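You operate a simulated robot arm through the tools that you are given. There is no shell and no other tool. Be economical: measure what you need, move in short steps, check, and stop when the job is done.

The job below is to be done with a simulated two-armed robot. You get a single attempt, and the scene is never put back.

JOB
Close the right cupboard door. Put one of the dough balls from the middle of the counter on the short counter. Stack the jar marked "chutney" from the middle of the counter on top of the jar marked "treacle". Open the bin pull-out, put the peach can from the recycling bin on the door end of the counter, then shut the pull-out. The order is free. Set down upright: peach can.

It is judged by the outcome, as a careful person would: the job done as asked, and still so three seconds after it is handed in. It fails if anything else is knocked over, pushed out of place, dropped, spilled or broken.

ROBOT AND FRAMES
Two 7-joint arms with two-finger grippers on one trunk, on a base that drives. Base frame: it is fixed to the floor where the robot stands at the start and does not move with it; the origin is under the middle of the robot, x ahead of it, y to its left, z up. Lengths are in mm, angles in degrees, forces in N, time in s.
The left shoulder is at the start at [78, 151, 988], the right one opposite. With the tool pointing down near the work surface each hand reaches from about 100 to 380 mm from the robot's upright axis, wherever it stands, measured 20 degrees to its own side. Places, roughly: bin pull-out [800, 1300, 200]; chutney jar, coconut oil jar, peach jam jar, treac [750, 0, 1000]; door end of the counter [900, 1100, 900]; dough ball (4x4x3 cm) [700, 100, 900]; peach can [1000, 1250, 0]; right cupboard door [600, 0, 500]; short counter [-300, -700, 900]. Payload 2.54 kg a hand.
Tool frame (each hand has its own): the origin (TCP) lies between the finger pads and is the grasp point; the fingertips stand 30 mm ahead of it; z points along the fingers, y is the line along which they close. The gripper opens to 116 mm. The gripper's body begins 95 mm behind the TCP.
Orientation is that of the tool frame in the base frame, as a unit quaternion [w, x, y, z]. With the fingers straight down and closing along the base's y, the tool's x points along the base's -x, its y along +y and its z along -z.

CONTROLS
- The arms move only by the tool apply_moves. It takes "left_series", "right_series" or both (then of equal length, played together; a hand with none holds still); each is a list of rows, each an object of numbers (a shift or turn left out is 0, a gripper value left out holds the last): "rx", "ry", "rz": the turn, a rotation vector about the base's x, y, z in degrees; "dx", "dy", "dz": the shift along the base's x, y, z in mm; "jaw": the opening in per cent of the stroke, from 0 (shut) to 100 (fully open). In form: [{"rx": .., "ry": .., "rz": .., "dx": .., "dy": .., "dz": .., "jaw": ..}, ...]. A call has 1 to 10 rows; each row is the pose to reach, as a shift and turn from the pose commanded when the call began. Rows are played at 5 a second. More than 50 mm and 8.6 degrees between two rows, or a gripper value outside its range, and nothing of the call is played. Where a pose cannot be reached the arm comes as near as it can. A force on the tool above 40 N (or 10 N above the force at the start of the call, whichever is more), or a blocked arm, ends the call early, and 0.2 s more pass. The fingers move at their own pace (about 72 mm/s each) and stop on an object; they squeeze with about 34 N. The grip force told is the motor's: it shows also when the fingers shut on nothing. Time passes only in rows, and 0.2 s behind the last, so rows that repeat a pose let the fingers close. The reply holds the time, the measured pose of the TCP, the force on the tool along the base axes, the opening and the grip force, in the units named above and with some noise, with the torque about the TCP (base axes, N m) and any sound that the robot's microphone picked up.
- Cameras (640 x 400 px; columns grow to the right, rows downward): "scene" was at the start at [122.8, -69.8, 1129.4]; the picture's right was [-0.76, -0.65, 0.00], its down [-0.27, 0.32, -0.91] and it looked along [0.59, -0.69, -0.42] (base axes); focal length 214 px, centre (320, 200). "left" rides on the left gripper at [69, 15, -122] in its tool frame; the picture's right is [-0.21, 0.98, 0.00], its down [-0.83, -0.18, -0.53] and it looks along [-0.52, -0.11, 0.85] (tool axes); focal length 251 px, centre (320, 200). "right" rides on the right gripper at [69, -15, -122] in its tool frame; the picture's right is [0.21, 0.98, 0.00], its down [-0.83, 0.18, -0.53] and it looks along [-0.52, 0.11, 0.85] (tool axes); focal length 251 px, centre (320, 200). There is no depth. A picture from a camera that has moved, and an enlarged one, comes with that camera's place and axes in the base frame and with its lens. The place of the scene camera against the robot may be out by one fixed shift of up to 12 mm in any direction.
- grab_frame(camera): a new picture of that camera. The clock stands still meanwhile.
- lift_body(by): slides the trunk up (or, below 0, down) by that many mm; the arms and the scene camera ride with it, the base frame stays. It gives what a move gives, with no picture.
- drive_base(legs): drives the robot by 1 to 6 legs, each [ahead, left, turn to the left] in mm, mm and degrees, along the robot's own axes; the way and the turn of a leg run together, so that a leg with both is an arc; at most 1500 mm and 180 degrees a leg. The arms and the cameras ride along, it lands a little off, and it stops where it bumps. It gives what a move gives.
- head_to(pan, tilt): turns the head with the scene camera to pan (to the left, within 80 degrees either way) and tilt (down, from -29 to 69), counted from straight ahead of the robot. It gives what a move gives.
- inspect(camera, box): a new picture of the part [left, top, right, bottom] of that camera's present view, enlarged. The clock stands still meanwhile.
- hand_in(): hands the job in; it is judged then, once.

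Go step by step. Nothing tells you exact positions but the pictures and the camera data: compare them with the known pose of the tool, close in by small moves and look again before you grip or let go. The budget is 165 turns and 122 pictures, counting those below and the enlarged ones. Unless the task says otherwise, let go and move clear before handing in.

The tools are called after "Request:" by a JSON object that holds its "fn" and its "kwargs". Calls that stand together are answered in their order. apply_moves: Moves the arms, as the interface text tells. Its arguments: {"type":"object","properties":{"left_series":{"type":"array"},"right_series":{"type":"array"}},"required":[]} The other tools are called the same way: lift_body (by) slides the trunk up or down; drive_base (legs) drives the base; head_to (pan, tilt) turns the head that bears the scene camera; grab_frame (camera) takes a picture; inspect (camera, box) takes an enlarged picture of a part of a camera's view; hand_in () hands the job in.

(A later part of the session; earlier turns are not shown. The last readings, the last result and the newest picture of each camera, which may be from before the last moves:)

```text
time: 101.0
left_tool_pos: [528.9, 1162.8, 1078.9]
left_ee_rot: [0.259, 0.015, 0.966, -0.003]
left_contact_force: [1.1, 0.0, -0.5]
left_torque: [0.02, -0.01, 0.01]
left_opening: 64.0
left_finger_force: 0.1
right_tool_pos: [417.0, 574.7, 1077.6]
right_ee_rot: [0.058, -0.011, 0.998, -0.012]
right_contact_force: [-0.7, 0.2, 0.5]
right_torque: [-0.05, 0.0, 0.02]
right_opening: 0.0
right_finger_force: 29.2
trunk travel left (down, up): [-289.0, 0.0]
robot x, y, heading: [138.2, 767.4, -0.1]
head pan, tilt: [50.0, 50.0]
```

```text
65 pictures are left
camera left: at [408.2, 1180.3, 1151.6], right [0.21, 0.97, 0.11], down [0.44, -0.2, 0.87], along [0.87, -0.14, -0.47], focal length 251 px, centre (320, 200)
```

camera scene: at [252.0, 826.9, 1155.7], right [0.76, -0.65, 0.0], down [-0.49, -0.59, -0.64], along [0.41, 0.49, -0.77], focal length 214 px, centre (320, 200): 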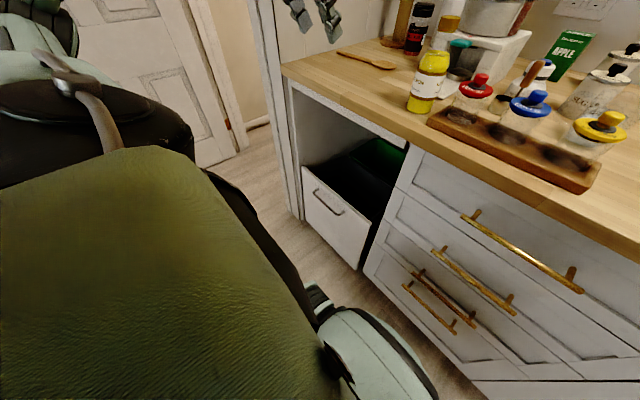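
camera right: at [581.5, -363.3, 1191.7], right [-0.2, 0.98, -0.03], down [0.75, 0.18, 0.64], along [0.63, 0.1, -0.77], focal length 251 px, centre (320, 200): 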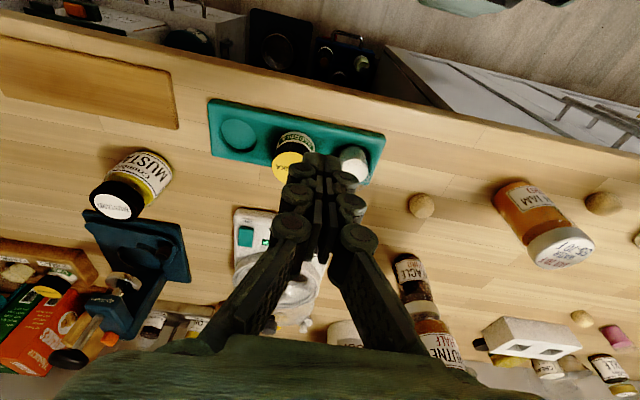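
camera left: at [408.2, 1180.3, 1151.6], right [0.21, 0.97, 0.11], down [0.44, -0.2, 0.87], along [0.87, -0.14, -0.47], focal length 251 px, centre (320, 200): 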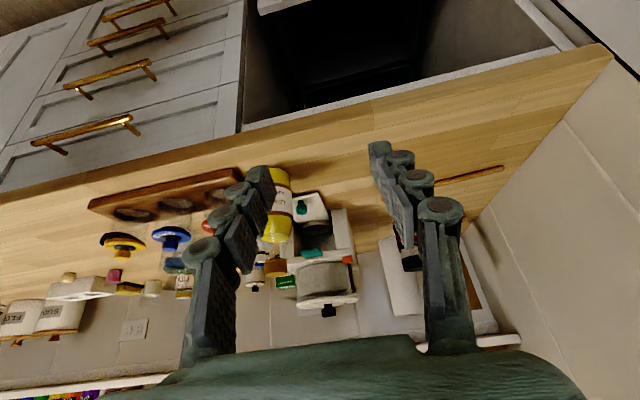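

I'll zoom in on the bin front for accurate measurements.

Request:
{"fn": "inspect", "kwargs": {"camera": "scene", "box": [270, 50, 430, 290]}}

Request:
{"fn": "head_to", "kwargs": {"pan": 50, "tilt": 25}}

Request:
{"fn": "grab_frame", "kwargs": {"camera": "scene"}}

```text
1.67 times, centred on (350, 170) of scene
camera zoom: at [252.0, 826.9, 1155.7], right [0.76, -0.65, 0.0], down [-0.49, -0.59, -0.64], along [0.41, 0.49, -0.77], focal length 358 px, centre (270, 250)
```

zoom: 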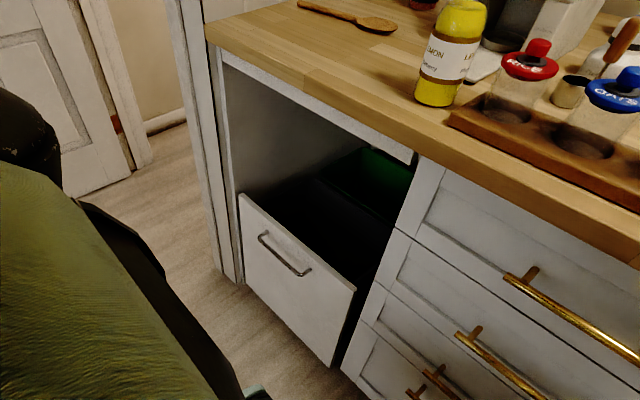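

```text
time: 101.9
left_tool_pos: [528.6, 1161.5, 1079.3]
left_ee_rot: [0.258, 0.014, 0.966, -0.001]
left_contact_force: [0.9, 0.0, 0.5]
left_torque: [0.0, 0.01, -0.02]
left_opening: 64.0
left_finger_force: 0.0
right_tool_pos: [416.4, 575.0, 1077.0]
right_ee_rot: [0.058, -0.012, 0.998, -0.011]
right_contact_force: [0.3, -0.2, -0.6]
right_torque: [0.02, 0.0, -0.02]
right_opening: 0.0
right_finger_force: 29.1
trunk travel left (down, up): [-289.0, 0.0]
robot x, y, heading: [143.7, 766.8, -0.0]
head pan, tilt: [50.0, 25.0]
```

```text
63 pictures are left
camera scene: at [261.8, 838.5, 1193.0], right [0.76, -0.64, 0.0], down [-0.27, -0.32, -0.91], along [0.58, 0.69, -0.42], focal length 214 px, centre (320, 200)
```

scene: 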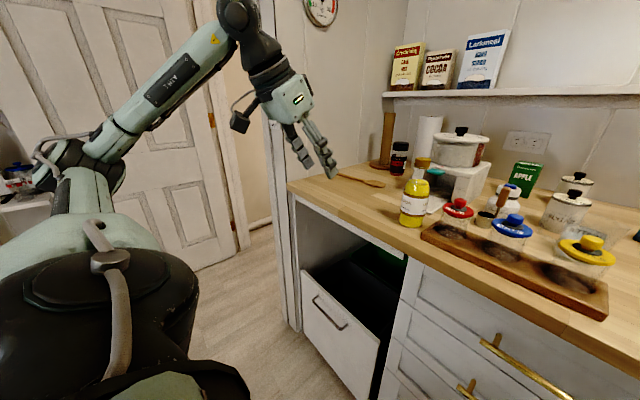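

Bar handle estimated at ≈[635,1147–1321,472], panel top z≈500. Plan: stand beside the bin at about [250,720] facing 50° left, trunk low. First tuck both hands in.

Request:
{"fn": "apply_moves", "kwargs": {"left_series": [{"dx": -20, "dy": -40}, {"dx": -40, "dy": -80}, {"dx": -60, "dy": -120}, {"dx": -80, "dy": -160}, {"dx": -90, "dy": -190}], "right_series": [{"dx": -25}, {"dx": -50}, {"dx": -80}, {"dx": -100}, {"dx": -120}]}}

Request:
{"fn": "drive_base", "kwargs": {"legs": [[0, -40, 0], [0, 0, 50]]}}

Request:
{"fn": "head_to", "kwargs": {"pan": 10, "tilt": 40}}

Request:
{"fn": "grab_frame", "kwargs": {"camera": "scene"}}

```text
time: 103.1
left_tool_pos: [438.0, 970.4, 1079.0]
left_ee_rot: [0.258, 0.015, 0.966, -0.001]
left_contact_force: [0.0, -0.1, -0.1]
left_torque: [0.03, 0.02, 0.0]
left_opening: 63.8
left_finger_force: 0.1
right_tool_pos: [295.9, 575.3, 1075.4]
right_ee_rot: [0.058, -0.011, 0.998, -0.012]
right_contact_force: [0.4, 0.6, 0.5]
right_torque: [0.04, 0.03, 0.0]
right_opening: 0.0
right_finger_force: 28.4
trunk travel left (down, up): [-289.0, 0.0]
robot x, y, heading: [140.7, 771.0, -0.3]
head pan, tilt: [50.0, 25.0]
```

```text
time: 106.5
left_tool_pos: [176.7, 1088.0, 1078.6]
left_ee_rot: [0.234, -0.394, 0.882, 0.106]
left_contact_force: [-0.6, 0.4, -0.7]
left_torque: [0.03, -0.02, 0.02]
left_opening: 63.8
left_finger_force: 0.0
right_tool_pos: [387.7, 723.6, 1077.0]
right_ee_rot: [0.058, -0.431, 0.9, 0.014]
right_contact_force: [-0.3, -1.5, 0.2]
right_torque: [-0.01, 0.02, -0.01]
right_opening: 0.1
right_finger_force: 28.4
trunk travel left (down, up): [-289.0, 0.0]
robot x, y, heading: [137.6, 726.5, 49.8]
head pan, tilt: [50.0, 25.0]
```

```text
time: 107.6
left_tool_pos: [177.3, 1087.3, 1078.8]
left_ee_rot: [0.235, -0.394, 0.882, 0.108]
left_contact_force: [0.4, -0.3, -0.5]
left_torque: [0.01, -0.01, 0.01]
left_opening: 63.7
left_finger_force: 0.1
right_tool_pos: [387.6, 723.5, 1076.2]
right_ee_rot: [0.058, -0.431, 0.901, 0.014]
right_contact_force: [-0.3, -0.1, 0.2]
right_torque: [0.01, 0.0, 0.01]
right_opening: 0.2
right_finger_force: 28.9
trunk travel left (down, up): [-289.0, 0.0]
robot x, y, heading: [137.9, 730.2, 49.8]
head pan, tilt: [10.0, 40.0]
```

```text
62 pictures are left
camera scene: at [221.2, 853.7, 1169.9], right [0.86, -0.5, 0.0], down [-0.32, -0.55, -0.77], along [0.39, 0.66, -0.64], focal length 214 px, centre (320, 200)
```

scene: 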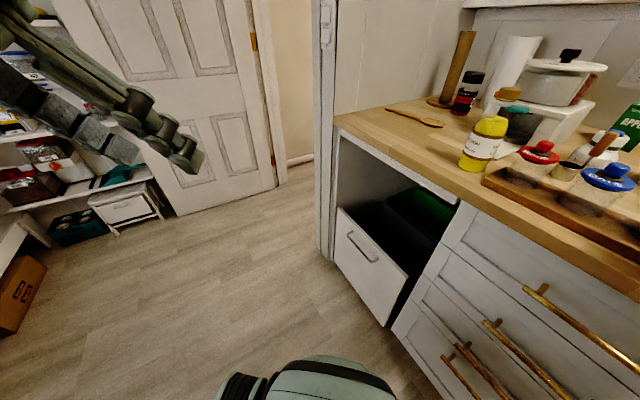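

Good view. I'll drive to the standing spot and lower the trunk.

Request:
{"fn": "drive_base", "kwargs": {"legs": [[65, -92, 0]]}}

Request:
{"fn": "lift_body", "kwargs": {"by": -285}}

Request:
{"fn": "apply_moves", "kwargs": {"left_series": [{"rx": -4.6, "ry": -6.6, "rz": 0.7}, {"rx": -9.3, "ry": -13.3, "rz": 1.4}, {"rx": -13.9, "ry": -19.9, "rz": 2.1}, {"rx": -18.6, "ry": -26.6, "rz": 2.8}, {"rx": -23.2, "ry": -33.2, "rz": 3.5}, {"rx": -27.9, "ry": -39.9, "rz": 4.2, "dz": -20}, {"rx": -32.5, "ry": -46.5, "rz": 4.9, "dz": -40}, {"rx": -37.2, "ry": -53.2, "rz": 5.6, "dz": -60}, {"rx": -41.8, "ry": -59.8, "rz": 6.3, "dz": -80}, {"rx": -46.5, "ry": -66.5, "rz": 7, "dz": -100}]}}

Request:
{"fn": "grab_frame", "kwargs": {"camera": "scene"}}

```text
time: 109.1
left_tool_pos: [289.1, 1077.6, 1078.8]
left_ee_rot: [0.233, -0.395, 0.882, 0.107]
left_contact_force: [-0.1, 0.6, 0.0]
left_torque: [0.04, 0.01, 0.02]
left_opening: 64.0
left_finger_force: 0.1
right_tool_pos: [500.3, 714.6, 1076.4]
right_ee_rot: [0.058, -0.431, 0.9, 0.015]
right_contact_force: [0.4, 0.1, 0.4]
right_torque: [-0.02, 0.04, 0.02]
right_opening: 0.0
right_finger_force: 28.1
trunk travel left (down, up): [-289.0, 0.0]
robot x, y, heading: [250.5, 717.5, 49.8]
head pan, tilt: [10.0, 40.0]
```

```text
time: 111.7
left_tool_pos: [267.3, 1080.7, 815.0]
left_ee_rot: [0.249, -0.397, 0.878, 0.098]
left_contact_force: [-0.7, 0.3, 0.9]
left_torque: [-0.06, 0.0, -0.02]
left_opening: 63.6
left_finger_force: 0.0
right_tool_pos: [469.9, 714.8, 836.3]
right_ee_rot: [0.156, -0.443, 0.882, 0.034]
right_contact_force: [0.6, 0.2, 0.5]
right_torque: [-0.04, -0.01, 0.02]
right_opening: 0.0
right_finger_force: 28.4
trunk travel left (down, up): [-26.0, 263.0]
robot x, y, heading: [248.2, 719.7, 49.8]
head pan, tilt: [10.0, 40.0]
stopped: the arm was blocked; the commanded pose is now the measured one
```

```text
time: 113.9
left_tool_pos: [248.2, 1135.3, 697.2]
left_ee_rot: [0.505, -0.485, 0.55, -0.456]
left_contact_force: [0.2, 0.9, 0.2]
left_torque: [0.0, -0.01, 0.03]
left_opening: 64.1
left_finger_force: 0.1
left hand out of reach, approached as far as the arm can: row 1, 2, 3, 4, 5, 6, 7, 8, 9, 10
right_tool_pos: [472.4, 714.3, 836.4]
right_ee_rot: [0.158, -0.442, 0.882, 0.033]
right_contact_force: [0.4, 1.0, -0.3]
right_torque: [-0.03, 0.01, 0.0]
right_opening: 0.0
right_finger_force: 28.8
trunk travel left (down, up): [-26.0, 263.0]
robot x, y, heading: [249.6, 716.7, 49.9]
head pan, tilt: [10.0, 40.0]
```

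```text
61 pictures are left
camera scene: at [309.2, 846.9, 909.9], right [0.86, -0.5, 0.03], down [-0.29, -0.56, -0.78], along [0.41, 0.66, -0.63], focal length 214 px, centre (320, 200)
```

scene: 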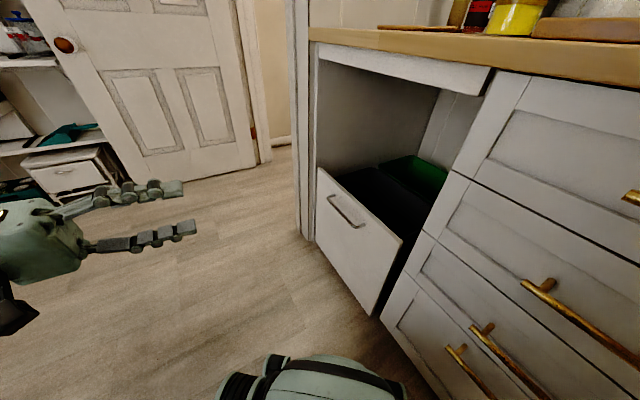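

The lowering stopped: the right elbow probably met the counter edge. I'll raise 60 mm and look to the right.

Request:
{"fn": "lift_body", "kwargs": {"by": 60}}

Request:
{"fn": "head_to", "kwargs": {"pan": -65, "tilt": 30}}

Request:
{"fn": "grab_frame", "kwargs": {"camera": "scene"}}

```text
time: 114.9
left_tool_pos: [264.4, 1132.5, 757.5]
left_ee_rot: [0.494, -0.493, 0.561, -0.444]
left_contact_force: [0.7, 0.4, 0.7]
left_torque: [0.02, 0.01, 0.0]
left_opening: 64.0
left_finger_force: 0.0
right_tool_pos: [494.8, 712.6, 886.2]
right_ee_rot: [0.134, -0.437, 0.888, 0.044]
right_contact_force: [-0.4, -0.5, 0.3]
right_torque: [-0.01, 0.0, 0.04]
right_opening: 0.0
right_finger_force: 28.9
trunk travel left (down, up): [-86.0, 203.0]
robot x, y, heading: [250.7, 722.4, 49.6]
head pan, tilt: [10.0, 40.0]
```

```text
time: 116.4
left_tool_pos: [264.1, 1134.9, 758.6]
left_ee_rot: [0.494, -0.492, 0.561, -0.445]
left_contact_force: [0.3, -0.4, 0.2]
left_torque: [-0.01, 0.0, 0.0]
left_opening: 63.7
left_finger_force: 0.0
right_tool_pos: [494.6, 711.2, 887.3]
right_ee_rot: [0.137, -0.436, 0.889, 0.043]
right_contact_force: [53.1, -61.8, 44.7]
right_torque: [7.73, 7.54, 1.11]
right_opening: 0.2
right_finger_force: 28.8
trunk travel left (down, up): [-86.0, 203.0]
robot x, y, heading: [252.6, 717.5, 49.9]
head pan, tilt: [-65.0, 30.0]
```

```text
60 pictures are left
camera scene: at [357.2, 827.6, 975.6], right [0.64, -0.76, 0.0], down [-0.43, -0.36, -0.83], along [0.63, 0.53, -0.56], focal length 214 px, centre (320, 200)
```

scene: 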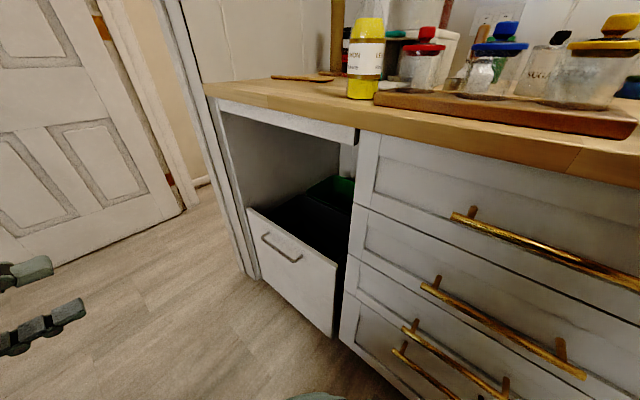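

The head camera met the tucked right hand. I'll turn the head back, drive away from the counter, and set up more squarely in front of the bin instead (about [100,930], heading 10°).

Request:
{"fn": "head_to", "kwargs": {"pan": 10, "tilt": 40}}

Request:
{"fn": "drive_base", "kwargs": {"legs": [[-96, 115, 0], [0, 0, -40]]}}

Request:
{"fn": "apply_moves", "kwargs": {"right_series": [{"dx": 20, "dy": -20}, {"dx": 50, "dy": -40}, {"dx": 80, "dy": -60}, {"dx": 100, "dy": -60}]}}

Request:
{"fn": "grab_frame", "kwargs": {"camera": "scene"}}

```text
time: 117.9
left_tool_pos: [264.4, 1133.1, 760.1]
left_ee_rot: [0.495, -0.493, 0.561, -0.444]
left_contact_force: [-0.3, -0.7, -0.5]
left_torque: [-0.01, 0.0, -0.01]
left_opening: 63.6
left_finger_force: 0.0
right_tool_pos: [493.9, 712.7, 887.4]
right_ee_rot: [0.134, -0.437, 0.888, 0.042]
right_contact_force: [0.5, 0.2, 0.1]
right_torque: [0.02, 0.0, -0.01]
right_opening: 0.1
right_finger_force: 28.6
trunk travel left (down, up): [-86.0, 203.0]
robot x, y, heading: [250.2, 718.9, 49.9]
head pan, tilt: [10.0, 40.0]
```

```text
time: 121.5
left_tool_pos: [377.4, 1028.7, 758.5]
left_ee_rot: [0.313, -0.271, 0.696, -0.587]
left_contact_force: [0.4, 0.3, -1.0]
left_torque: [0.0, 0.01, -0.02]
left_opening: 63.6
left_finger_force: 0.2
right_tool_pos: [284.6, 557.7, 886.6]
right_ee_rot: [0.142, -0.107, 0.984, -0.006]
right_contact_force: [0.0, -0.1, -0.1]
right_torque: [0.03, 0.02, 0.0]
right_opening: 0.0
right_finger_force: 28.9
trunk travel left (down, up): [-86.0, 203.0]
robot x, y, heading: [99.7, 718.7, 9.7]
head pan, tilt: [10.0, 40.0]
```

```text
time: 122.5
left_tool_pos: [378.0, 1028.4, 758.5]
left_ee_rot: [0.312, -0.271, 0.696, -0.587]
left_contact_force: [0.3, 0.2, 0.6]
left_torque: [-0.01, -0.01, 0.01]
left_opening: 63.9
left_finger_force: 0.0
right_tool_pos: [383.8, 498.0, 886.8]
right_ee_rot: [0.141, -0.108, 0.984, -0.005]
right_contact_force: [-0.5, 0.5, -0.6]
right_torque: [0.05, -0.01, 0.03]
right_opening: 0.0
right_finger_force: 28.6
trunk travel left (down, up): [-86.0, 203.0]
robot x, y, heading: [104.7, 716.5, 9.7]
head pan, tilt: [10.0, 40.0]
```

```text
59 pictures are left
camera scene: at [243.3, 759.3, 967.1], right [0.34, -0.94, 0.0], down [-0.6, -0.22, -0.77], along [0.72, 0.26, -0.64], focal length 214 px, centre (320, 200)
```

scene: 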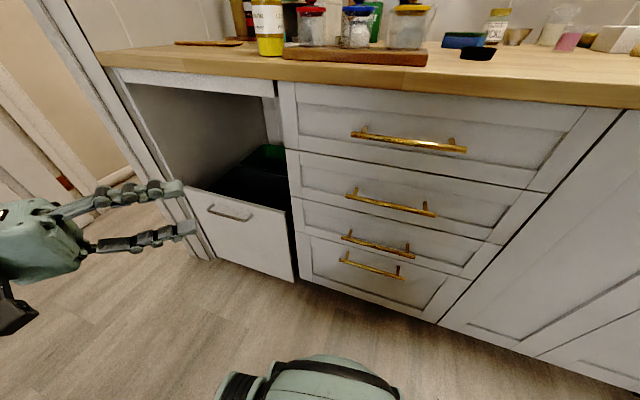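

The bar reads ≈[640, 1144–1327, 458]. I'll drive to face it, then lower and square up the hand.

Request:
{"fn": "drive_base", "kwargs": {"legs": [[36, 208, 0]]}}

Request:
{"fn": "lift_body", "kwargs": {"by": -84}}

Request:
{"fn": "apply_moves", "kwargs": {"left_series": [{"rx": -1.7, "ry": -0.8, "rz": 8.2, "dz": -25}, {"rx": -3.5, "ry": -1.6, "rz": 16.4, "dz": -50, "dx": 15}, {"rx": -5.2, "ry": -2.4, "rz": 24.6, "dz": -80, "dx": 30}, {"rx": -7, "ry": -3.2, "rz": 32.8, "dz": -110, "dx": 45}, {"rx": -8.8, "ry": -4, "rz": 41, "dz": -140, "dx": 60, "jaw": 70}, {"rx": -8.8, "ry": -4, "rz": 41, "dz": -170, "dx": 75}, {"rx": -8.8, "ry": -4, "rz": 41, "dz": -195, "dx": 95}, {"rx": -8.8, "ry": -4, "rz": 41, "dz": -215, "dx": 125}]}}

Request:
{"fn": "grab_frame", "kwargs": {"camera": "scene"}}

Request:
{"fn": "grab_frame", "kwargs": {"camera": "left"}}

```text
time: 125.2
left_tool_pos: [379.1, 1238.6, 758.1]
left_ee_rot: [0.313, -0.271, 0.696, -0.587]
left_contact_force: [1.1, 0.0, 0.5]
left_torque: [0.0, -0.01, 0.02]
left_opening: 64.1
left_finger_force: 0.0
right_tool_pos: [383.0, 710.4, 886.2]
right_ee_rot: [0.141, -0.107, 0.984, -0.006]
right_contact_force: [0.1, 0.0, 0.1]
right_torque: [0.02, -0.01, -0.04]
right_opening: 0.1
right_finger_force: 28.3
trunk travel left (down, up): [-86.0, 203.0]
robot x, y, heading: [102.6, 927.8, 9.7]
head pan, tilt: [10.0, 40.0]
```

```text
time: 126.3
left_tool_pos: [379.1, 1239.3, 675.2]
left_ee_rot: [0.312, -0.271, 0.696, -0.587]
left_contact_force: [-0.3, -0.6, 0.2]
left_torque: [0.02, -0.02, -0.02]
left_opening: 63.7
left_finger_force: 0.1
right_tool_pos: [382.5, 708.6, 802.7]
right_ee_rot: [0.141, -0.106, 0.984, -0.006]
right_contact_force: [-0.8, -0.1, 0.5]
right_torque: [-0.02, -0.01, 0.03]
right_opening: 0.1
right_finger_force: 28.5
trunk travel left (down, up): [-2.0, 287.0]
robot x, y, heading: [103.0, 930.9, 10.0]
head pan, tilt: [10.0, 40.0]
```

```text
time: 128.2
left_tool_pos: [447.1, 1325.8, 591.9]
left_ee_rot: [0.499, -0.5, 0.501, -0.5]
left_contact_force: [0.0, 0.1, 0.3]
left_torque: [0.02, -0.04, 0.01]
left_opening: 81.3
left_finger_force: 0.1
left hand out of reach, approached as far as the arm can: row 1, 2, 3, 4, 5, 6, 7, 8
right_tool_pos: [383.6, 708.8, 801.9]
right_ee_rot: [0.141, -0.107, 0.984, -0.006]
right_contact_force: [0.3, 1.1, -0.4]
right_torque: [0.01, 0.01, 0.04]
right_opening: 0.0
right_finger_force: 28.7
trunk travel left (down, up): [-2.0, 287.0]
robot x, y, heading: [99.4, 932.8, 9.8]
head pan, tilt: [10.0, 40.0]
```

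```text
58 pictures are left
camera scene: at [243.5, 970.2, 883.1], right [0.34, -0.94, 0.0], down [-0.61, -0.22, -0.77], along [0.72, 0.26, -0.64], focal length 214 px, centre (320, 200)
```

scene: 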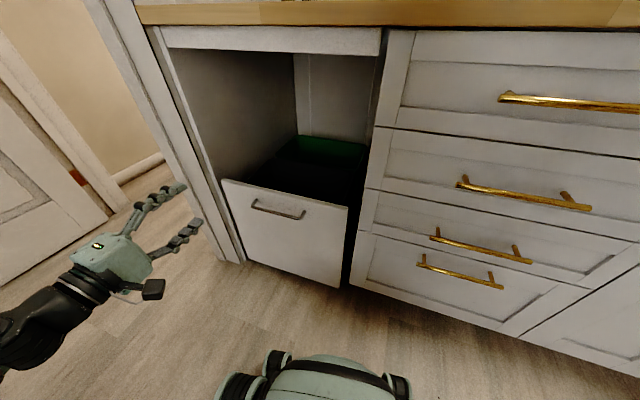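

```text
57 pictures are left
camera left: at [325.0, 1257.6, 579.5], right [0.0, 0.21, -0.98], down [-0.53, 0.83, 0.18], along [0.85, 0.52, 0.11], focal length 251 px, centre (320, 200)
```

left: 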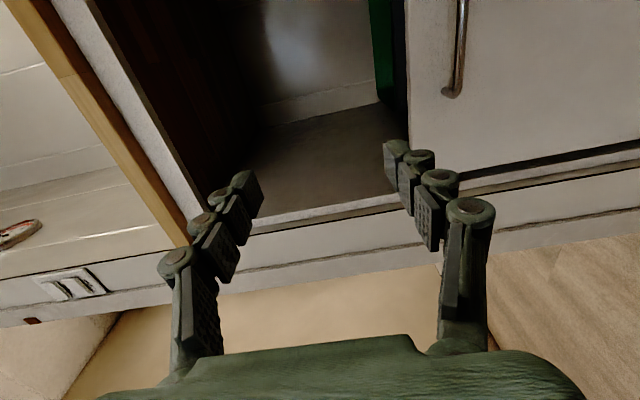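

Orientation is right; the wrist view puts the bar near z≈442, y up to 1339. I'll move toward the pre-grasp in front of the bar.

Request:
{"fn": "apply_moves", "kwargs": {"left_series": [{"dx": 15, "dz": -5, "jaw": 60}, {"dx": 30, "dy": 2, "dz": -10}, {"dx": 40, "dy": 4, "dz": -15}, {"dx": 50, "dy": 4, "dz": -18}]}}

Request:
{"fn": "grab_frame", "kwargs": {"camera": "left"}}

Request:
{"fn": "grab_frame", "kwargs": {"camera": "scene"}}

```text
time: 129.2
left_tool_pos: [496.2, 1327.0, 573.2]
left_ee_rot: [-0.5, 0.499, -0.499, 0.501]
left_contact_force: [0.0, -0.4, 0.1]
left_torque: [-0.01, 0.02, 0.0]
left_opening: 69.7
left_finger_force: 0.0
left hand out of reach, approached as far as the arm can: row 1
right_tool_pos: [382.6, 709.3, 803.2]
right_ee_rot: [0.142, -0.107, 0.984, -0.006]
right_contact_force: [0.4, 0.1, -0.4]
right_torque: [-0.02, -0.04, 0.0]
right_opening: 0.1
right_finger_force: 28.9
trunk travel left (down, up): [-2.0, 287.0]
robot x, y, heading: [100.4, 932.7, 9.6]
head pan, tilt: [10.0, 40.0]
```

```text
56 pictures are left
camera left: at [374.6, 1258.9, 559.6], right [0.0, 0.21, -0.98], down [-0.53, 0.83, 0.18], along [0.85, 0.52, 0.11], focal length 251 px, centre (320, 200)
```

left: 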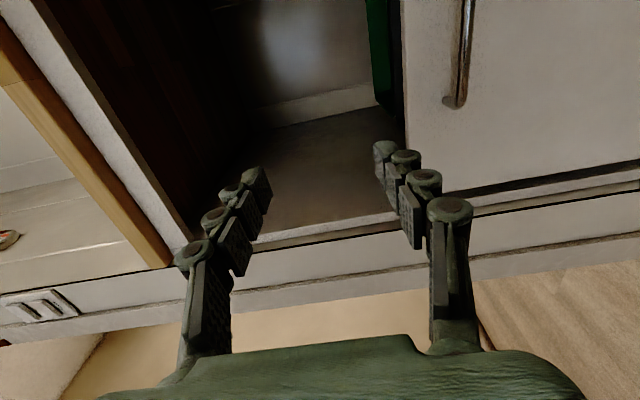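

```text
55 pictures are left
camera scene: at [243.5, 970.2, 883.1], right [0.34, -0.94, 0.0], down [-0.61, -0.22, -0.77], along [0.72, 0.26, -0.64], focal length 214 px, centre (320, 200)
```

scene: 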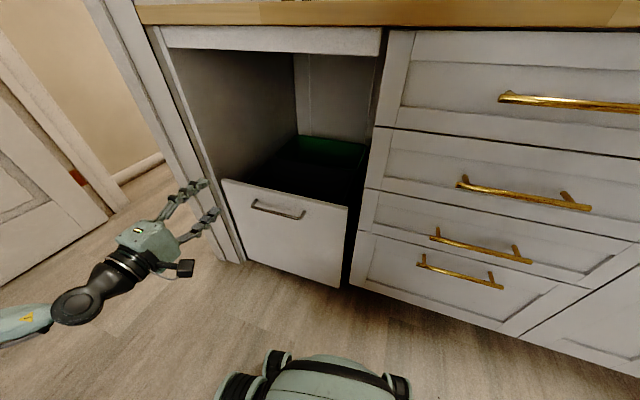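

I'll lower to z≈440 and shift to the bar's middle, staying clear at x≈500.

Request:
{"fn": "apply_moves", "kwargs": {"left_series": [{"dy": -15, "dz": -30}, {"dy": -30, "dz": -60}, {"dy": -45, "dz": -90}, {"dy": -62, "dz": -115}, {"dy": -80, "dz": -133}]}}

Request:
{"fn": "grab_frame", "kwargs": {"camera": "left"}}

Request:
{"fn": "grab_frame", "kwargs": {"camera": "scene"}}

```text
time: 130.3
left_tool_pos: [496.5, 1245.8, 438.5]
left_ee_rot: [-0.5, 0.499, -0.5, 0.501]
left_contact_force: [-1.1, -0.2, 0.0]
left_torque: [0.01, 0.02, 0.01]
left_opening: 69.6
left_finger_force: 0.1
right_tool_pos: [381.9, 709.6, 801.4]
right_ee_rot: [0.141, -0.105, 0.984, -0.006]
right_contact_force: [-0.2, 0.6, -0.8]
right_torque: [0.01, 0.0, -0.01]
right_opening: 0.0
right_finger_force: 28.1
trunk travel left (down, up): [-2.0, 287.0]
robot x, y, heading: [105.0, 930.3, 9.9]
head pan, tilt: [10.0, 40.0]
```

```text
54 pictures are left
camera left: at [374.5, 1177.2, 425.3], right [0.0, 0.21, -0.98], down [-0.53, 0.83, 0.18], along [0.85, 0.52, 0.12], focal length 251 px, centre (320, 200)
```

left: 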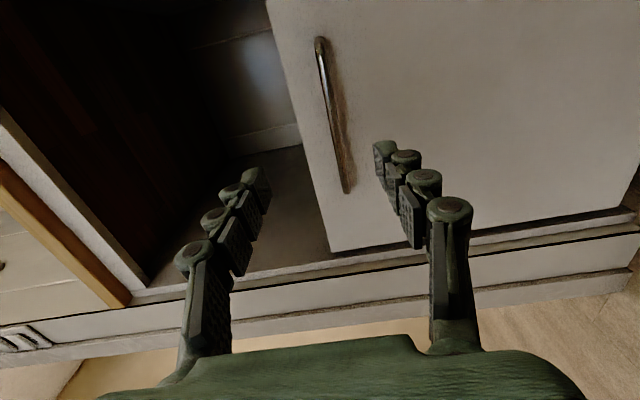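

```text
53 pictures are left
camera scene: at [243.4, 970.2, 883.2], right [0.34, -0.94, 0.0], down [-0.61, -0.22, -0.77], along [0.72, 0.26, -0.64], focal length 214 px, centre (320, 200)
```

scene: 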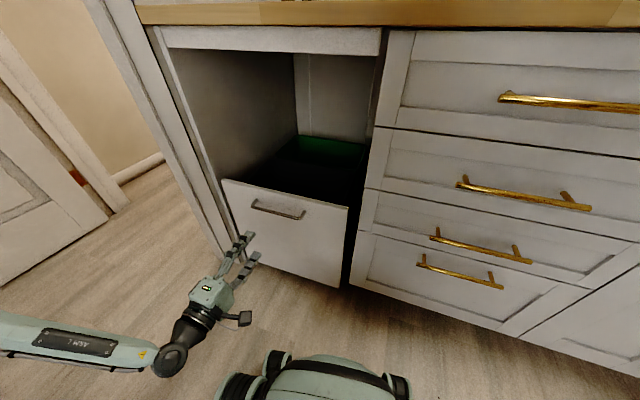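

The wrist view puts the bar at z≈428, y 1176–1333. I'll correct and advance.

Request:
{"fn": "apply_moves", "kwargs": {"left_series": [{"dz": -10, "dy": 6}, {"dz": -10, "dy": 6, "dx": 40}, {"dz": -10, "dy": 6, "dx": 80}, {"dz": -10, "dy": 6, "dx": 105}, {"dz": -10, "dy": 6, "dx": 120}]}}

Request:
{"fn": "grab_frame", "kwargs": {"camera": "left"}}

Request:
{"fn": "inspect", "kwargs": {"camera": "scene", "box": [190, 150, 370, 290]}}

```text
time: 131.6
left_tool_pos: [617.5, 1251.7, 427.7]
left_ee_rot: [0.5, -0.499, 0.501, -0.5]
left_contact_force: [0.7, 0.0, 0.1]
left_torque: [0.02, 0.0, -0.02]
left_opening: 69.6
left_finger_force: 0.1
right_tool_pos: [382.7, 709.8, 802.2]
right_ee_rot: [0.142, -0.106, 0.984, -0.006]
right_contact_force: [0.2, -0.5, 0.5]
right_torque: [-0.01, 0.08, 0.01]
right_opening: 0.0
right_finger_force: 28.7
trunk travel left (down, up): [-2.0, 287.0]
robot x, y, heading: [101.6, 928.8, 9.5]
head pan, tilt: [10.0, 40.0]
```

```text
52 pictures are left
camera left: at [495.0, 1183.1, 414.9], right [0.0, 0.21, -0.98], down [-0.53, 0.83, 0.18], along [0.85, 0.52, 0.11], focal length 251 px, centre (320, 200)
```

left: 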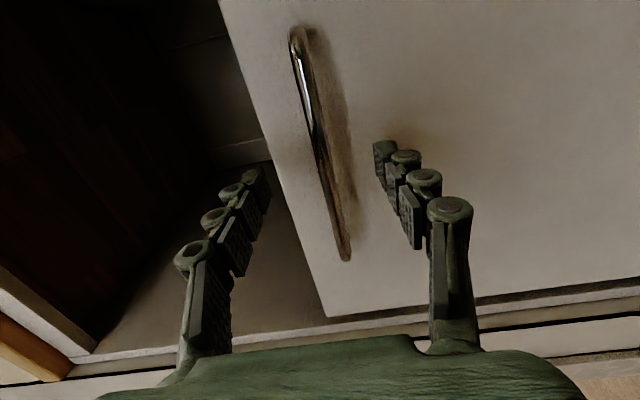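

```text
2.86 times, centred on (280, 220) of scene
camera zoom: at [243.5, 970.2, 883.1], right [0.34, -0.94, 0.0], down [-0.61, -0.22, -0.77], along [0.72, 0.26, -0.64], focal length 613 px, centre (434, 143)
```

zoom: 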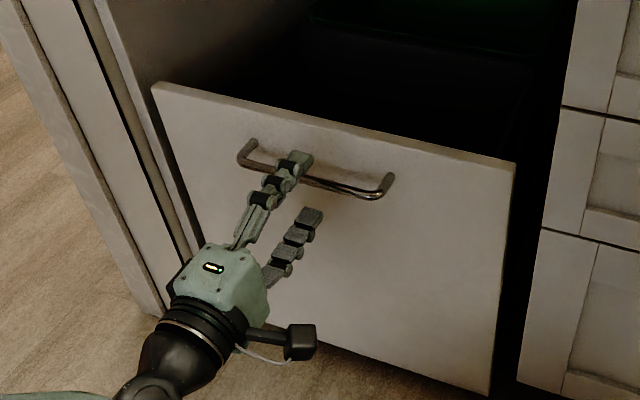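

The bar runs centred between the fingers in the wrist view. I'll advance slightly and close.

Request:
{"fn": "apply_moves", "kwargs": {"left_series": [{"dx": 6}, {"dx": 12}, {"dx": 12, "jaw": 30}, {"dx": 12, "jaw": 10}, {"dx": 12, "jaw": 0}, {"dx": 12, "jaw": 0}, {"dx": 12, "jaw": 0}]}}

Request:
{"fn": "grab_frame", "kwargs": {"camera": "left"}}

```text
time: 133.2
left_tool_pos: [627.6, 1252.2, 425.6]
left_ee_rot: [0.497, -0.501, 0.502, -0.5]
left_contact_force: [-0.6, 1.0, -16.2]
left_torque: [0.11, 0.41, 0.02]
left_opening: 10.5
left_finger_force: 37.9
right_tool_pos: [382.4, 708.7, 803.3]
right_ee_rot: [0.141, -0.106, 0.984, -0.006]
right_contact_force: [-0.7, -0.2, -1.0]
right_torque: [0.02, -0.02, 0.01]
right_opening: 0.2
right_finger_force: 28.6
trunk travel left (down, up): [-2.0, 287.0]
robot x, y, heading: [104.2, 927.7, 9.9]
head pan, tilt: [10.0, 40.0]
```

```text
50 pictures are left
camera left: at [505.6, 1183.1, 412.8], right [-0.01, 0.21, -0.98], down [-0.53, 0.83, 0.18], along [0.85, 0.52, 0.11], focal length 251 px, centre (320, 200)
```

left: 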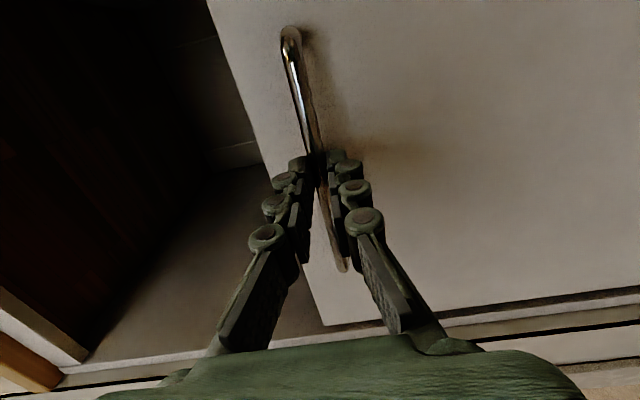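

The bar is gripped. I'll pull by driving straight back 150.

Request:
{"fn": "drive_base", "kwargs": {"legs": [[-148, 25, 0]]}}

Request:
{"fn": "grab_frame", "kwargs": {"camera": "scene"}}

```text
time: 134.5
left_tool_pos: [477.1, 1250.9, 425.1]
left_ee_rot: [-0.498, 0.501, -0.501, 0.5]
left_contact_force: [0.4, 6.9, -23.8]
left_torque: [0.16, 0.6, -0.43]
left_opening: 10.3
left_finger_force: 37.8
right_tool_pos: [233.7, 708.8, 802.4]
right_ee_rot: [0.14, -0.107, 0.984, -0.006]
right_contact_force: [-0.4, 0.0, 0.5]
right_torque: [0.03, 0.03, -0.01]
right_opening: 0.0
right_finger_force: 28.8
trunk travel left (down, up): [-2.0, 287.0]
robot x, y, heading: [-45.9, 928.4, 9.8]
head pan, tilt: [10.0, 40.0]
```

```text
49 pictures are left
camera scene: at [94.4, 970.4, 882.7], right [0.34, -0.94, 0.0], down [-0.61, -0.22, -0.76], along [0.72, 0.26, -0.64], focal length 214 px, centre (320, 200)
```

scene: 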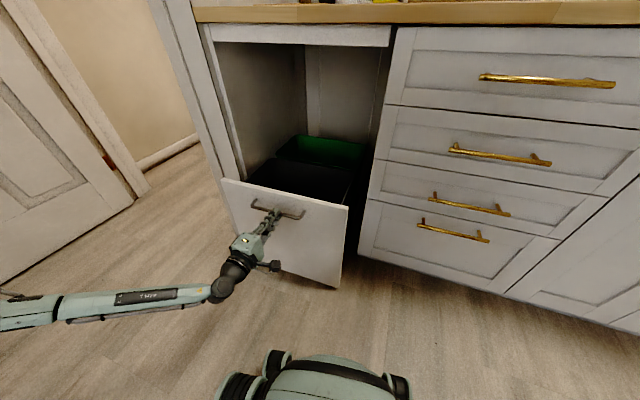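

It opens. I'll pull another 230.

Request:
{"fn": "drive_base", "kwargs": {"legs": [[-227, 39, 0]]}}

Request:
{"fn": "grab_frame", "kwargs": {"camera": "scene"}}

```text
time: 136.3
left_tool_pos: [248.0, 1252.2, 424.8]
left_ee_rot: [0.499, -0.501, 0.502, -0.499]
left_contact_force: [0.2, 6.9, -13.3]
left_torque: [0.0, 0.36, 0.57]
left_opening: 10.2
left_finger_force: 38.1
right_tool_pos: [2.7, 709.8, 803.1]
right_ee_rot: [0.141, -0.105, 0.984, -0.006]
right_contact_force: [0.7, 0.0, 0.3]
right_torque: [0.02, 0.02, 0.01]
right_opening: 0.0
right_finger_force: 28.9
trunk travel left (down, up): [-2.0, 287.0]
robot x, y, heading: [-279.9, 932.2, 9.7]
head pan, tilt: [10.0, 40.0]
```

```text
48 pictures are left
camera scene: at [-135.5, 970.5, 882.8], right [0.34, -0.94, 0.0], down [-0.61, -0.22, -0.77], along [0.72, 0.26, -0.64], focal length 214 px, centre (320, 200)
```

scene: 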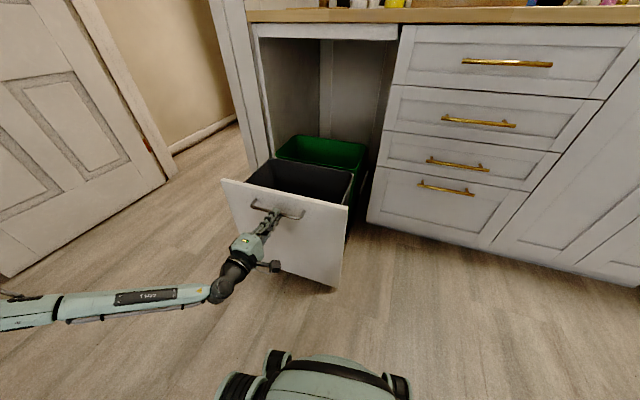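

The green bin behind is probably the recycling. I'll pull about 90 more.

Request:
{"fn": "drive_base", "kwargs": {"legs": [[-89, 15, 0]]}}

Request:
{"fn": "inspect", "kwargs": {"camera": "scene", "box": [200, 100, 400, 225]}}

```text
time: 137.4
left_tool_pos: [159.2, 1252.5, 424.1]
left_ee_rot: [0.498, -0.502, 0.502, -0.498]
left_contact_force: [-0.8, 2.7, -6.8]
left_torque: [-0.02, 0.18, -0.24]
left_opening: 10.2
left_finger_force: 37.2
right_tool_pos: [-87.3, 708.5, 802.7]
right_ee_rot: [0.141, -0.106, 0.984, -0.006]
right_contact_force: [0.9, 0.0, 0.3]
right_torque: [0.0, -0.02, 0.0]
right_opening: 0.0
right_finger_force: 29.0
trunk travel left (down, up): [-2.0, 287.0]
robot x, y, heading: [-365.2, 928.1, 9.7]
head pan, tilt: [10.0, 40.0]
```

```text
3.20 times, centred on (300, 162) of scene
camera zoom: at [-225.8, 970.0, 883.0], right [0.34, -0.94, 0.0], down [-0.61, -0.22, -0.77], along [0.72, 0.26, -0.64], focal length 686 px, centre (384, 320)
```

zoom: 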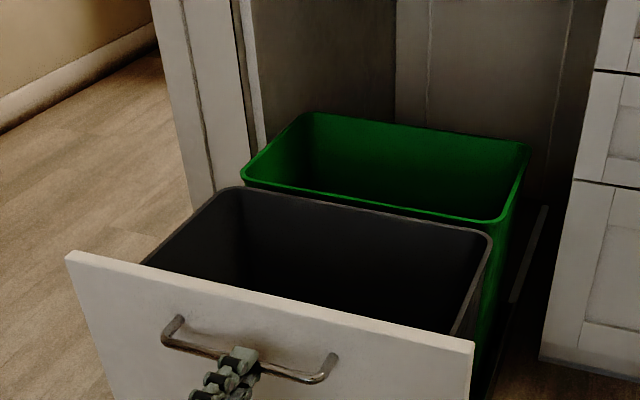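

The pull-out is open ~470 mm; green bin spans x≈435–650. I'll release the bar, back off and raise the hand.

Request:
{"fn": "apply_moves", "kwargs": {"left_series": [{"jaw": 50}, {"jaw": 70}, {"jaw": 70, "dx": -20}, {"dx": -50}, {"dx": -60, "dz": 40}, {"dx": -60, "dz": 85}, {"dx": -60, "dz": 130}, {"dx": -60, "dz": 175}, {"dx": -60, "dz": 215}]}}

Request:
{"fn": "lift_body", "kwargs": {"by": 287}}

Request:
{"fn": "grab_frame", "kwargs": {"camera": "scene"}}

```text
time: 139.4
left_tool_pos: [101.7, 1253.3, 638.1]
left_ee_rot: [0.498, -0.5, 0.502, -0.5]
left_contact_force: [0.4, -0.2, -0.1]
left_torque: [-0.01, 0.0, 0.01]
left_opening: 81.2
left_finger_force: 0.1
left hand out of reach, approached as far as the arm can: row 9
right_tool_pos: [-87.3, 708.0, 802.4]
right_ee_rot: [0.14, -0.106, 0.984, -0.006]
right_contact_force: [-0.2, -0.1, 0.9]
right_torque: [-0.01, -0.01, 0.03]
right_opening: 0.0
right_finger_force: 28.6
trunk travel left (down, up): [-2.0, 287.0]
robot x, y, heading: [-367.1, 928.0, 9.6]
head pan, tilt: [10.0, 40.0]
```

```text
time: 142.3
left_tool_pos: [101.8, 1254.3, 924.3]
left_ee_rot: [0.497, -0.5, 0.503, -0.5]
left_contact_force: [0.0, -0.2, -0.9]
left_torque: [0.0, -0.01, 0.0]
left_opening: 81.1
left_finger_force: 0.0
right_tool_pos: [-88.4, 707.6, 1089.8]
right_ee_rot: [0.141, -0.106, 0.984, -0.005]
right_contact_force: [0.1, -0.5, -0.2]
right_torque: [0.01, 0.03, 0.0]
right_opening: 0.0
right_finger_force: 28.7
trunk travel left (down, up): [-289.0, 0.0]
robot x, y, heading: [-368.2, 933.5, 9.2]
head pan, tilt: [10.0, 40.0]
```

```text
46 pictures are left
camera scene: at [-226.1, 969.8, 1169.8], right [0.34, -0.94, 0.0], down [-0.61, -0.22, -0.77], along [0.72, 0.26, -0.64], focal length 214 px, centre (320, 200)
```

scene: 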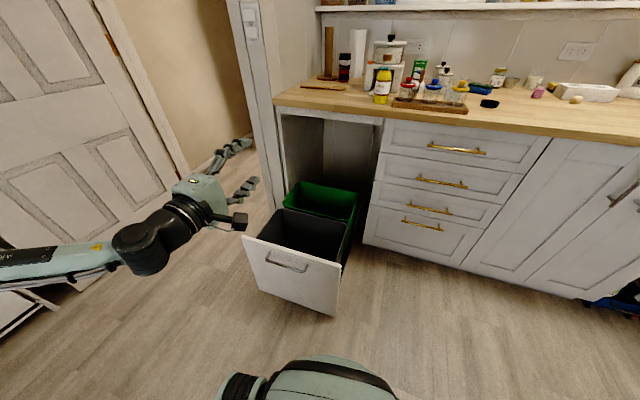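

I'll bring the left hand back to tool-down and near the body before driving.

Request:
{"fn": "apply_moves", "kwargs": {"left_series": [{"rx": 4.6, "ry": 4.6, "rz": -4.6, "dz": 15}, {"rx": 9.2, "ry": 9.2, "rz": -9.2, "dz": 30}, {"rx": 13.8, "ry": 13.8, "rz": -13.8, "dz": 45}, {"rx": 18.4, "ry": 18.4, "rz": -18.4, "dz": 60}, {"rx": 23, "ry": 23, "rz": -23, "dz": 75}, {"rx": 27.6, "ry": 27.6, "rz": -27.6, "dz": 90, "dx": -20}, {"rx": 32.2, "ry": 32.2, "rz": -32.2, "dz": 105, "dx": -40}, {"rx": 36.8, "ry": 36.8, "rz": -36.8, "dz": 120, "dx": -60}, {"rx": 41.4, "ry": 41.4, "rz": -41.4, "dz": 135, "dx": -80}, {"rx": 46, "ry": 46, "rz": -46, "dz": 150, "dx": -100}]}}

Request:
{"fn": "apply_moves", "kwargs": {"left_series": [{"rx": 4.6, "ry": 4.6, "rz": -4.6, "dx": -20, "dy": -15}, {"rx": 9.2, "ry": 9.2, "rz": -9.2, "dx": -40, "dy": -30}, {"rx": 13.8, "ry": 13.8, "rz": -13.8, "dx": -60, "dy": -45}, {"rx": 18.4, "ry": 18.4, "rz": -18.4, "dx": -80, "dy": -60}, {"rx": 23, "ry": 23, "rz": -23, "dx": -100, "dy": -80}]}}

```text
time: 144.5
left_tool_pos: [1.1, 1254.4, 1074.3]
left_ee_rot: [0.197, -0.199, 0.94, -0.196]
left_contact_force: [0.1, 0.2, 0.1]
left_torque: [0.04, -0.02, -0.04]
left_opening: 81.2
left_finger_force: 0.0
left hand out of reach, approached as far as the arm can: row 1, 2
right_tool_pos: [-87.9, 709.0, 1090.2]
right_ee_rot: [0.14, -0.106, 0.984, -0.006]
right_contact_force: [0.5, 0.1, 0.3]
right_torque: [0.01, 0.0, -0.01]
right_opening: 0.1
right_finger_force: 28.8
trunk travel left (down, up): [-289.0, 0.0]
robot x, y, heading: [-367.4, 925.8, 9.5]
head pan, tilt: [10.0, 40.0]
```

```text
time: 145.7
left_tool_pos: [-97.8, 1172.7, 1075.7]
left_ee_rot: [0.001, -0.002, 1.0, 0.001]
left_contact_force: [0.2, 0.1, 0.8]
left_torque: [0.02, -0.02, 0.01]
left_opening: 81.1
left_finger_force: 0.0
right_tool_pos: [-85.9, 708.0, 1088.7]
right_ee_rot: [0.14, -0.105, 0.985, -0.005]
right_contact_force: [-0.1, -0.5, -0.3]
right_torque: [0.01, 0.02, 0.02]
right_opening: 0.1
right_finger_force: 29.2
trunk travel left (down, up): [-289.0, 0.0]
robot x, y, heading: [-371.4, 932.8, 9.6]
head pan, tilt: [10.0, 40.0]
```

Now tuck the right hand and drive around to the bin's right side.

Request:
{"fn": "apply_moves", "kwargs": {"right_series": [{"dx": -30, "dy": -15}, {"dx": -60, "dy": -30}, {"dx": -90, "dy": -45}, {"dx": -120, "dy": -60}, {"dx": -150, "dy": -60}]}}

Request:
{"fn": "drive_base", "kwargs": {"legs": [[-31, -187, 0], [640, -108, 0]]}}

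Request:
{"fn": "drive_base", "kwargs": {"legs": [[0, 0, 15]]}}

Request:
{"fn": "head_to", "kwargs": {"pan": 30, "tilt": 55}}

Request:
{"fn": "grab_frame", "kwargs": {"camera": "scene"}}

```text
time: 146.6
left_tool_pos: [-97.9, 1173.6, 1075.1]
left_ee_rot: [0.001, -0.003, 1.0, 0.0]
left_contact_force: [-0.3, -0.4, -0.1]
left_torque: [0.01, 0.04, 0.01]
left_opening: 81.3
left_finger_force: 0.1
right_tool_pos: [-187.2, 701.7, 1078.1]
right_ee_rot: [0.159, -0.097, 0.983, -0.006]
right_contact_force: [2.2, 0.3, -0.3]
right_torque: [-0.03, -0.01, -0.02]
right_opening: 0.0
right_finger_force: 28.3
right hand out of reach, approached as far as the arm can: row 1, 2, 3, 4
trunk travel left (down, up): [-289.0, 0.0]
robot x, y, heading: [-372.0, 928.9, 9.7]
head pan, tilt: [10.0, 40.0]
stopped in row 4 (right hand): the force on the tool passed its limit at 122 N (the readings are from after the stop); the commanded pose is now the measured one
```

```text
time: 152.2
left_tool_pos: [546.4, 984.3, 1073.9]
left_ee_rot: [0.0, -0.003, 1.0, 0.001]
left_contact_force: [0.2, -0.7, -1.0]
left_torque: [0.0, 0.04, 0.02]
left_opening: 81.2
left_finger_force: 0.0
right_tool_pos: [454.7, 510.6, 1077.8]
right_ee_rot: [0.158, -0.096, 0.983, -0.005]
right_contact_force: [8.0, 2.0, 2.8]
right_torque: [0.0, 0.05, 0.01]
right_opening: 0.0
right_finger_force: 27.8
trunk travel left (down, up): [-289.0, 0.0]
robot x, y, heading: [277.0, 739.4, 9.4]
head pan, tilt: [10.0, 40.0]
```

```text
time: 153.4
left_tool_pos: [500.3, 1021.3, 1074.1]
left_ee_rot: [0.001, -0.088, 0.996, 0.0]
left_contact_force: [0.2, -0.5, 0.2]
left_torque: [0.0, 0.02, 0.01]
left_opening: 81.2
left_finger_force: 0.1
right_tool_pos: [491.2, 538.4, 1078.1]
right_ee_rot: [0.159, -0.181, 0.971, 0.008]
right_contact_force: [-0.1, 0.5, 0.9]
right_torque: [-0.02, 0.0, -0.02]
right_opening: 0.4
right_finger_force: 28.1
trunk travel left (down, up): [-289.0, 0.0]
robot x, y, heading: [275.2, 732.9, 19.2]
head pan, tilt: [10.0, 40.0]
stopped in leg 1: the robot was blocked; the commanded pose is now the measured one
```

```text
time: 154.2
left_tool_pos: [499.7, 1020.6, 1074.5]
left_ee_rot: [0.001, -0.088, 0.996, 0.0]
left_contact_force: [-0.5, 0.0, 0.1]
left_torque: [-0.03, 0.04, -0.02]
left_opening: 81.2
left_finger_force: 0.0
right_tool_pos: [490.3, 541.0, 1078.2]
right_ee_rot: [0.159, -0.181, 0.971, 0.008]
right_contact_force: [0.2, 0.5, 0.2]
right_torque: [-0.01, -0.01, -0.02]
right_opening: 0.2
right_finger_force: 28.5
trunk travel left (down, up): [-289.0, 0.0]
robot x, y, heading: [274.5, 737.3, 19.6]
head pan, tilt: [30.0, 55.0]
```

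```text
45 pictures are left
camera scene: at [380.3, 811.3, 1149.2], right [0.76, -0.65, 0.0], down [-0.53, -0.62, -0.57], along [0.37, 0.44, -0.82], focal length 214 px, centre (320, 200)
```

scene: 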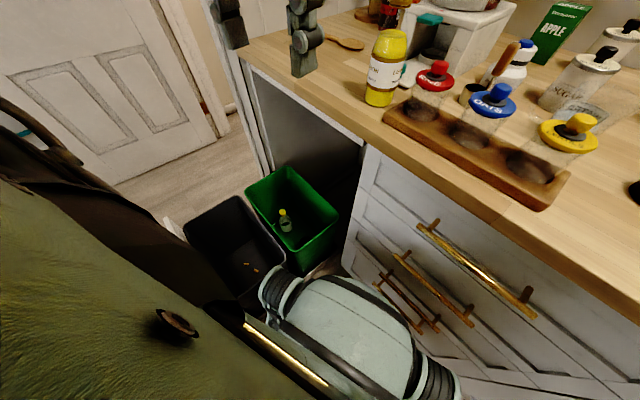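

I can see into the bins now. Let me zoom in to find the peach can.

Request:
{"fn": "inspect", "kwargs": {"camera": "scene", "box": [180, 150, 350, 300]}}

Request:
{"fn": "grab_frame", "kwargs": {"camera": "left"}}

```text
2.67 times, centred on (265, 225) of scene
camera zoom: at [380.3, 811.3, 1149.2], right [0.76, -0.65, 0.0], down [-0.53, -0.62, -0.57], along [0.37, 0.44, -0.82], focal length 572 px, centre (467, 133)
```

zoom: 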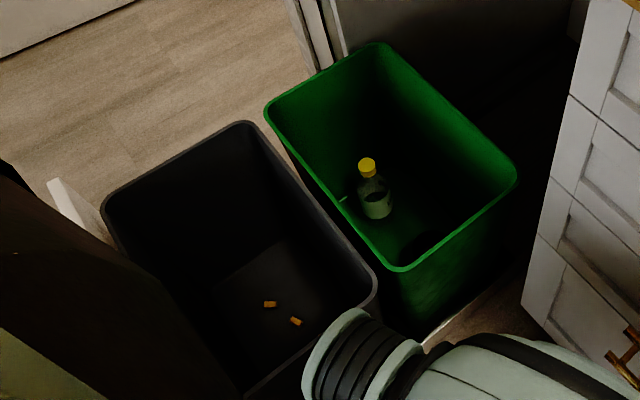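

```text
43 pictures are left
camera left: at [429.1, 1024.4, 1198.2], right [0.04, 1.0, 0.0], down [0.84, -0.03, 0.54], along [0.54, -0.02, -0.84], focal length 251 px, centre (320, 200)
```

left: 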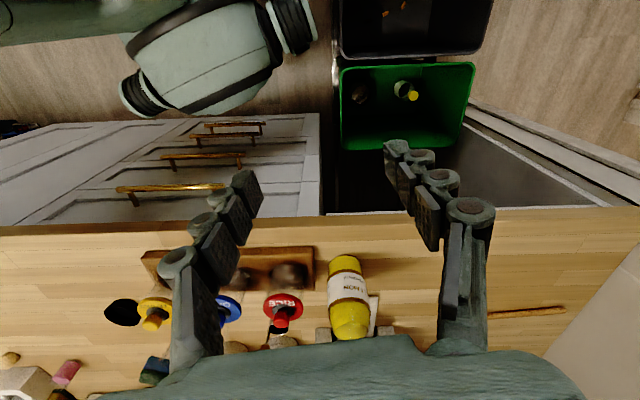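

The wrist view shows two items in the green bin: a yellow-capped bottle and a can next to it. I'll zoom on them.

Request:
{"fn": "inspect", "kwargs": {"camera": "left", "box": [320, 0, 500, 160]}}

```text
2.50 times, centred on (410, 80) of left
camera zoom: at [429.1, 1024.4, 1198.2], right [0.04, 1.0, 0.0], down [0.84, -0.03, 0.54], along [0.54, -0.02, -0.84], focal length 629 px, centre (95, 500)
```

zoom: 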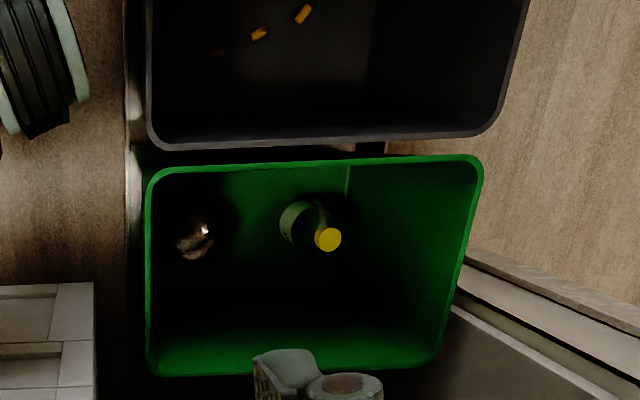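

The can stands at roughly [625,1173] in the green bin (bin x≈490–705, y≈1073–1404). I'll lower the trunk and bring the left hand above the bin to look down.

Request:
{"fn": "lift_body", "kwargs": {"by": -285}}

Request:
{"fn": "apply_moves", "kwargs": {"left_series": [{"dy": 40}, {"dy": 80, "dx": 10}, {"dy": 120, "dx": 20}, {"dy": 154, "dx": 30}, {"dy": 154, "dx": 40, "dz": -40}, {"dy": 154, "dx": 40, "dz": -85}, {"dy": 154, "dx": 40, "dz": -130}, {"dy": 154, "dx": 40, "dz": -170}]}}

Request:
{"fn": "grab_frame", "kwargs": {"camera": "left"}}

```text
time: 157.1
left_tool_pos: [499.5, 1020.6, 789.8]
left_ee_rot: [0.0, -0.087, 0.996, -0.001]
left_contact_force: [-0.6, 0.3, -0.5]
left_torque: [0.05, -0.02, 0.0]
left_opening: 80.8
left_finger_force: 0.0
right_tool_pos: [491.3, 539.3, 793.4]
right_ee_rot: [0.159, -0.18, 0.971, 0.007]
right_contact_force: [-0.3, -0.1, 0.1]
right_torque: [0.01, 0.0, -0.04]
right_opening: 0.2
right_finger_force: 28.5
trunk travel left (down, up): [-4.0, 285.0]
robot x, y, heading: [275.4, 733.5, 19.2]
head pan, tilt: [30.0, 55.0]
```

```text
time: 158.9
left_tool_pos: [540.9, 1175.4, 618.1]
left_ee_rot: [0.001, -0.087, 0.996, -0.001]
left_contact_force: [-0.2, 0.2, 0.9]
left_torque: [0.01, 0.01, 0.0]
left_opening: 81.1
left_finger_force: 0.1
right_tool_pos: [490.9, 539.7, 793.1]
right_ee_rot: [0.158, -0.181, 0.971, 0.008]
right_contact_force: [0.0, -0.2, -0.5]
right_torque: [0.0, -0.02, 0.0]
right_opening: 0.0
right_finger_force: 28.5
trunk travel left (down, up): [-4.0, 285.0]
robot x, y, heading: [274.9, 731.7, 19.3]
head pan, tilt: [30.0, 55.0]
```

```text
41 pictures are left
camera left: at [470.1, 1178.4, 742.9], right [0.04, 1.0, 0.0], down [0.84, -0.03, 0.54], along [0.54, -0.02, -0.84], focal length 251 px, centre (320, 200)
```

left: 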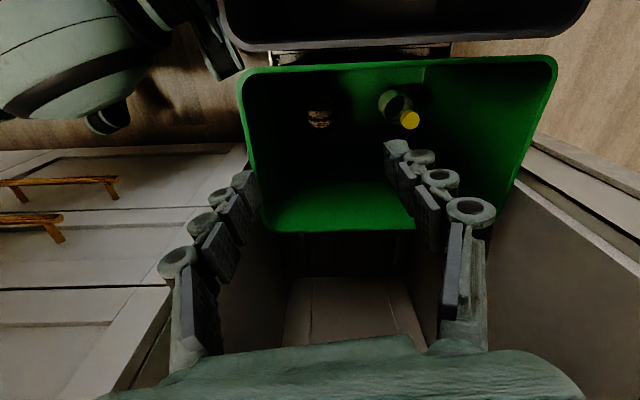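

Request:
{"fn": "inspect", "kwargs": {"camera": "left", "box": [270, 80, 370, 145]}}

```text
6.15 times, centred on (320, 112) of left
camera zoom: at [470.1, 1178.4, 742.9], right [0.04, 1.0, 0.0], down [0.84, -0.03, 0.54], along [0.54, -0.02, -0.84], focal length 1547 px, centre (320, 738)
```

zoom: 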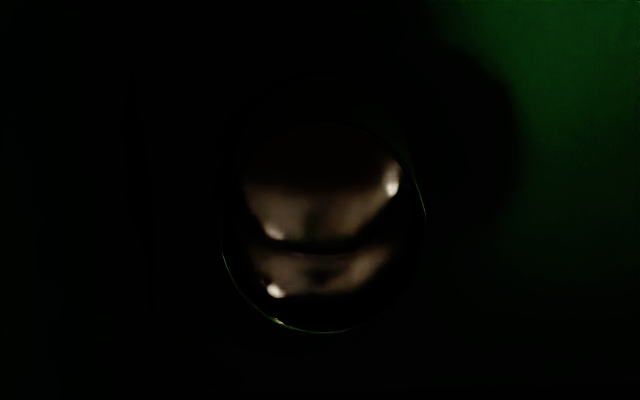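

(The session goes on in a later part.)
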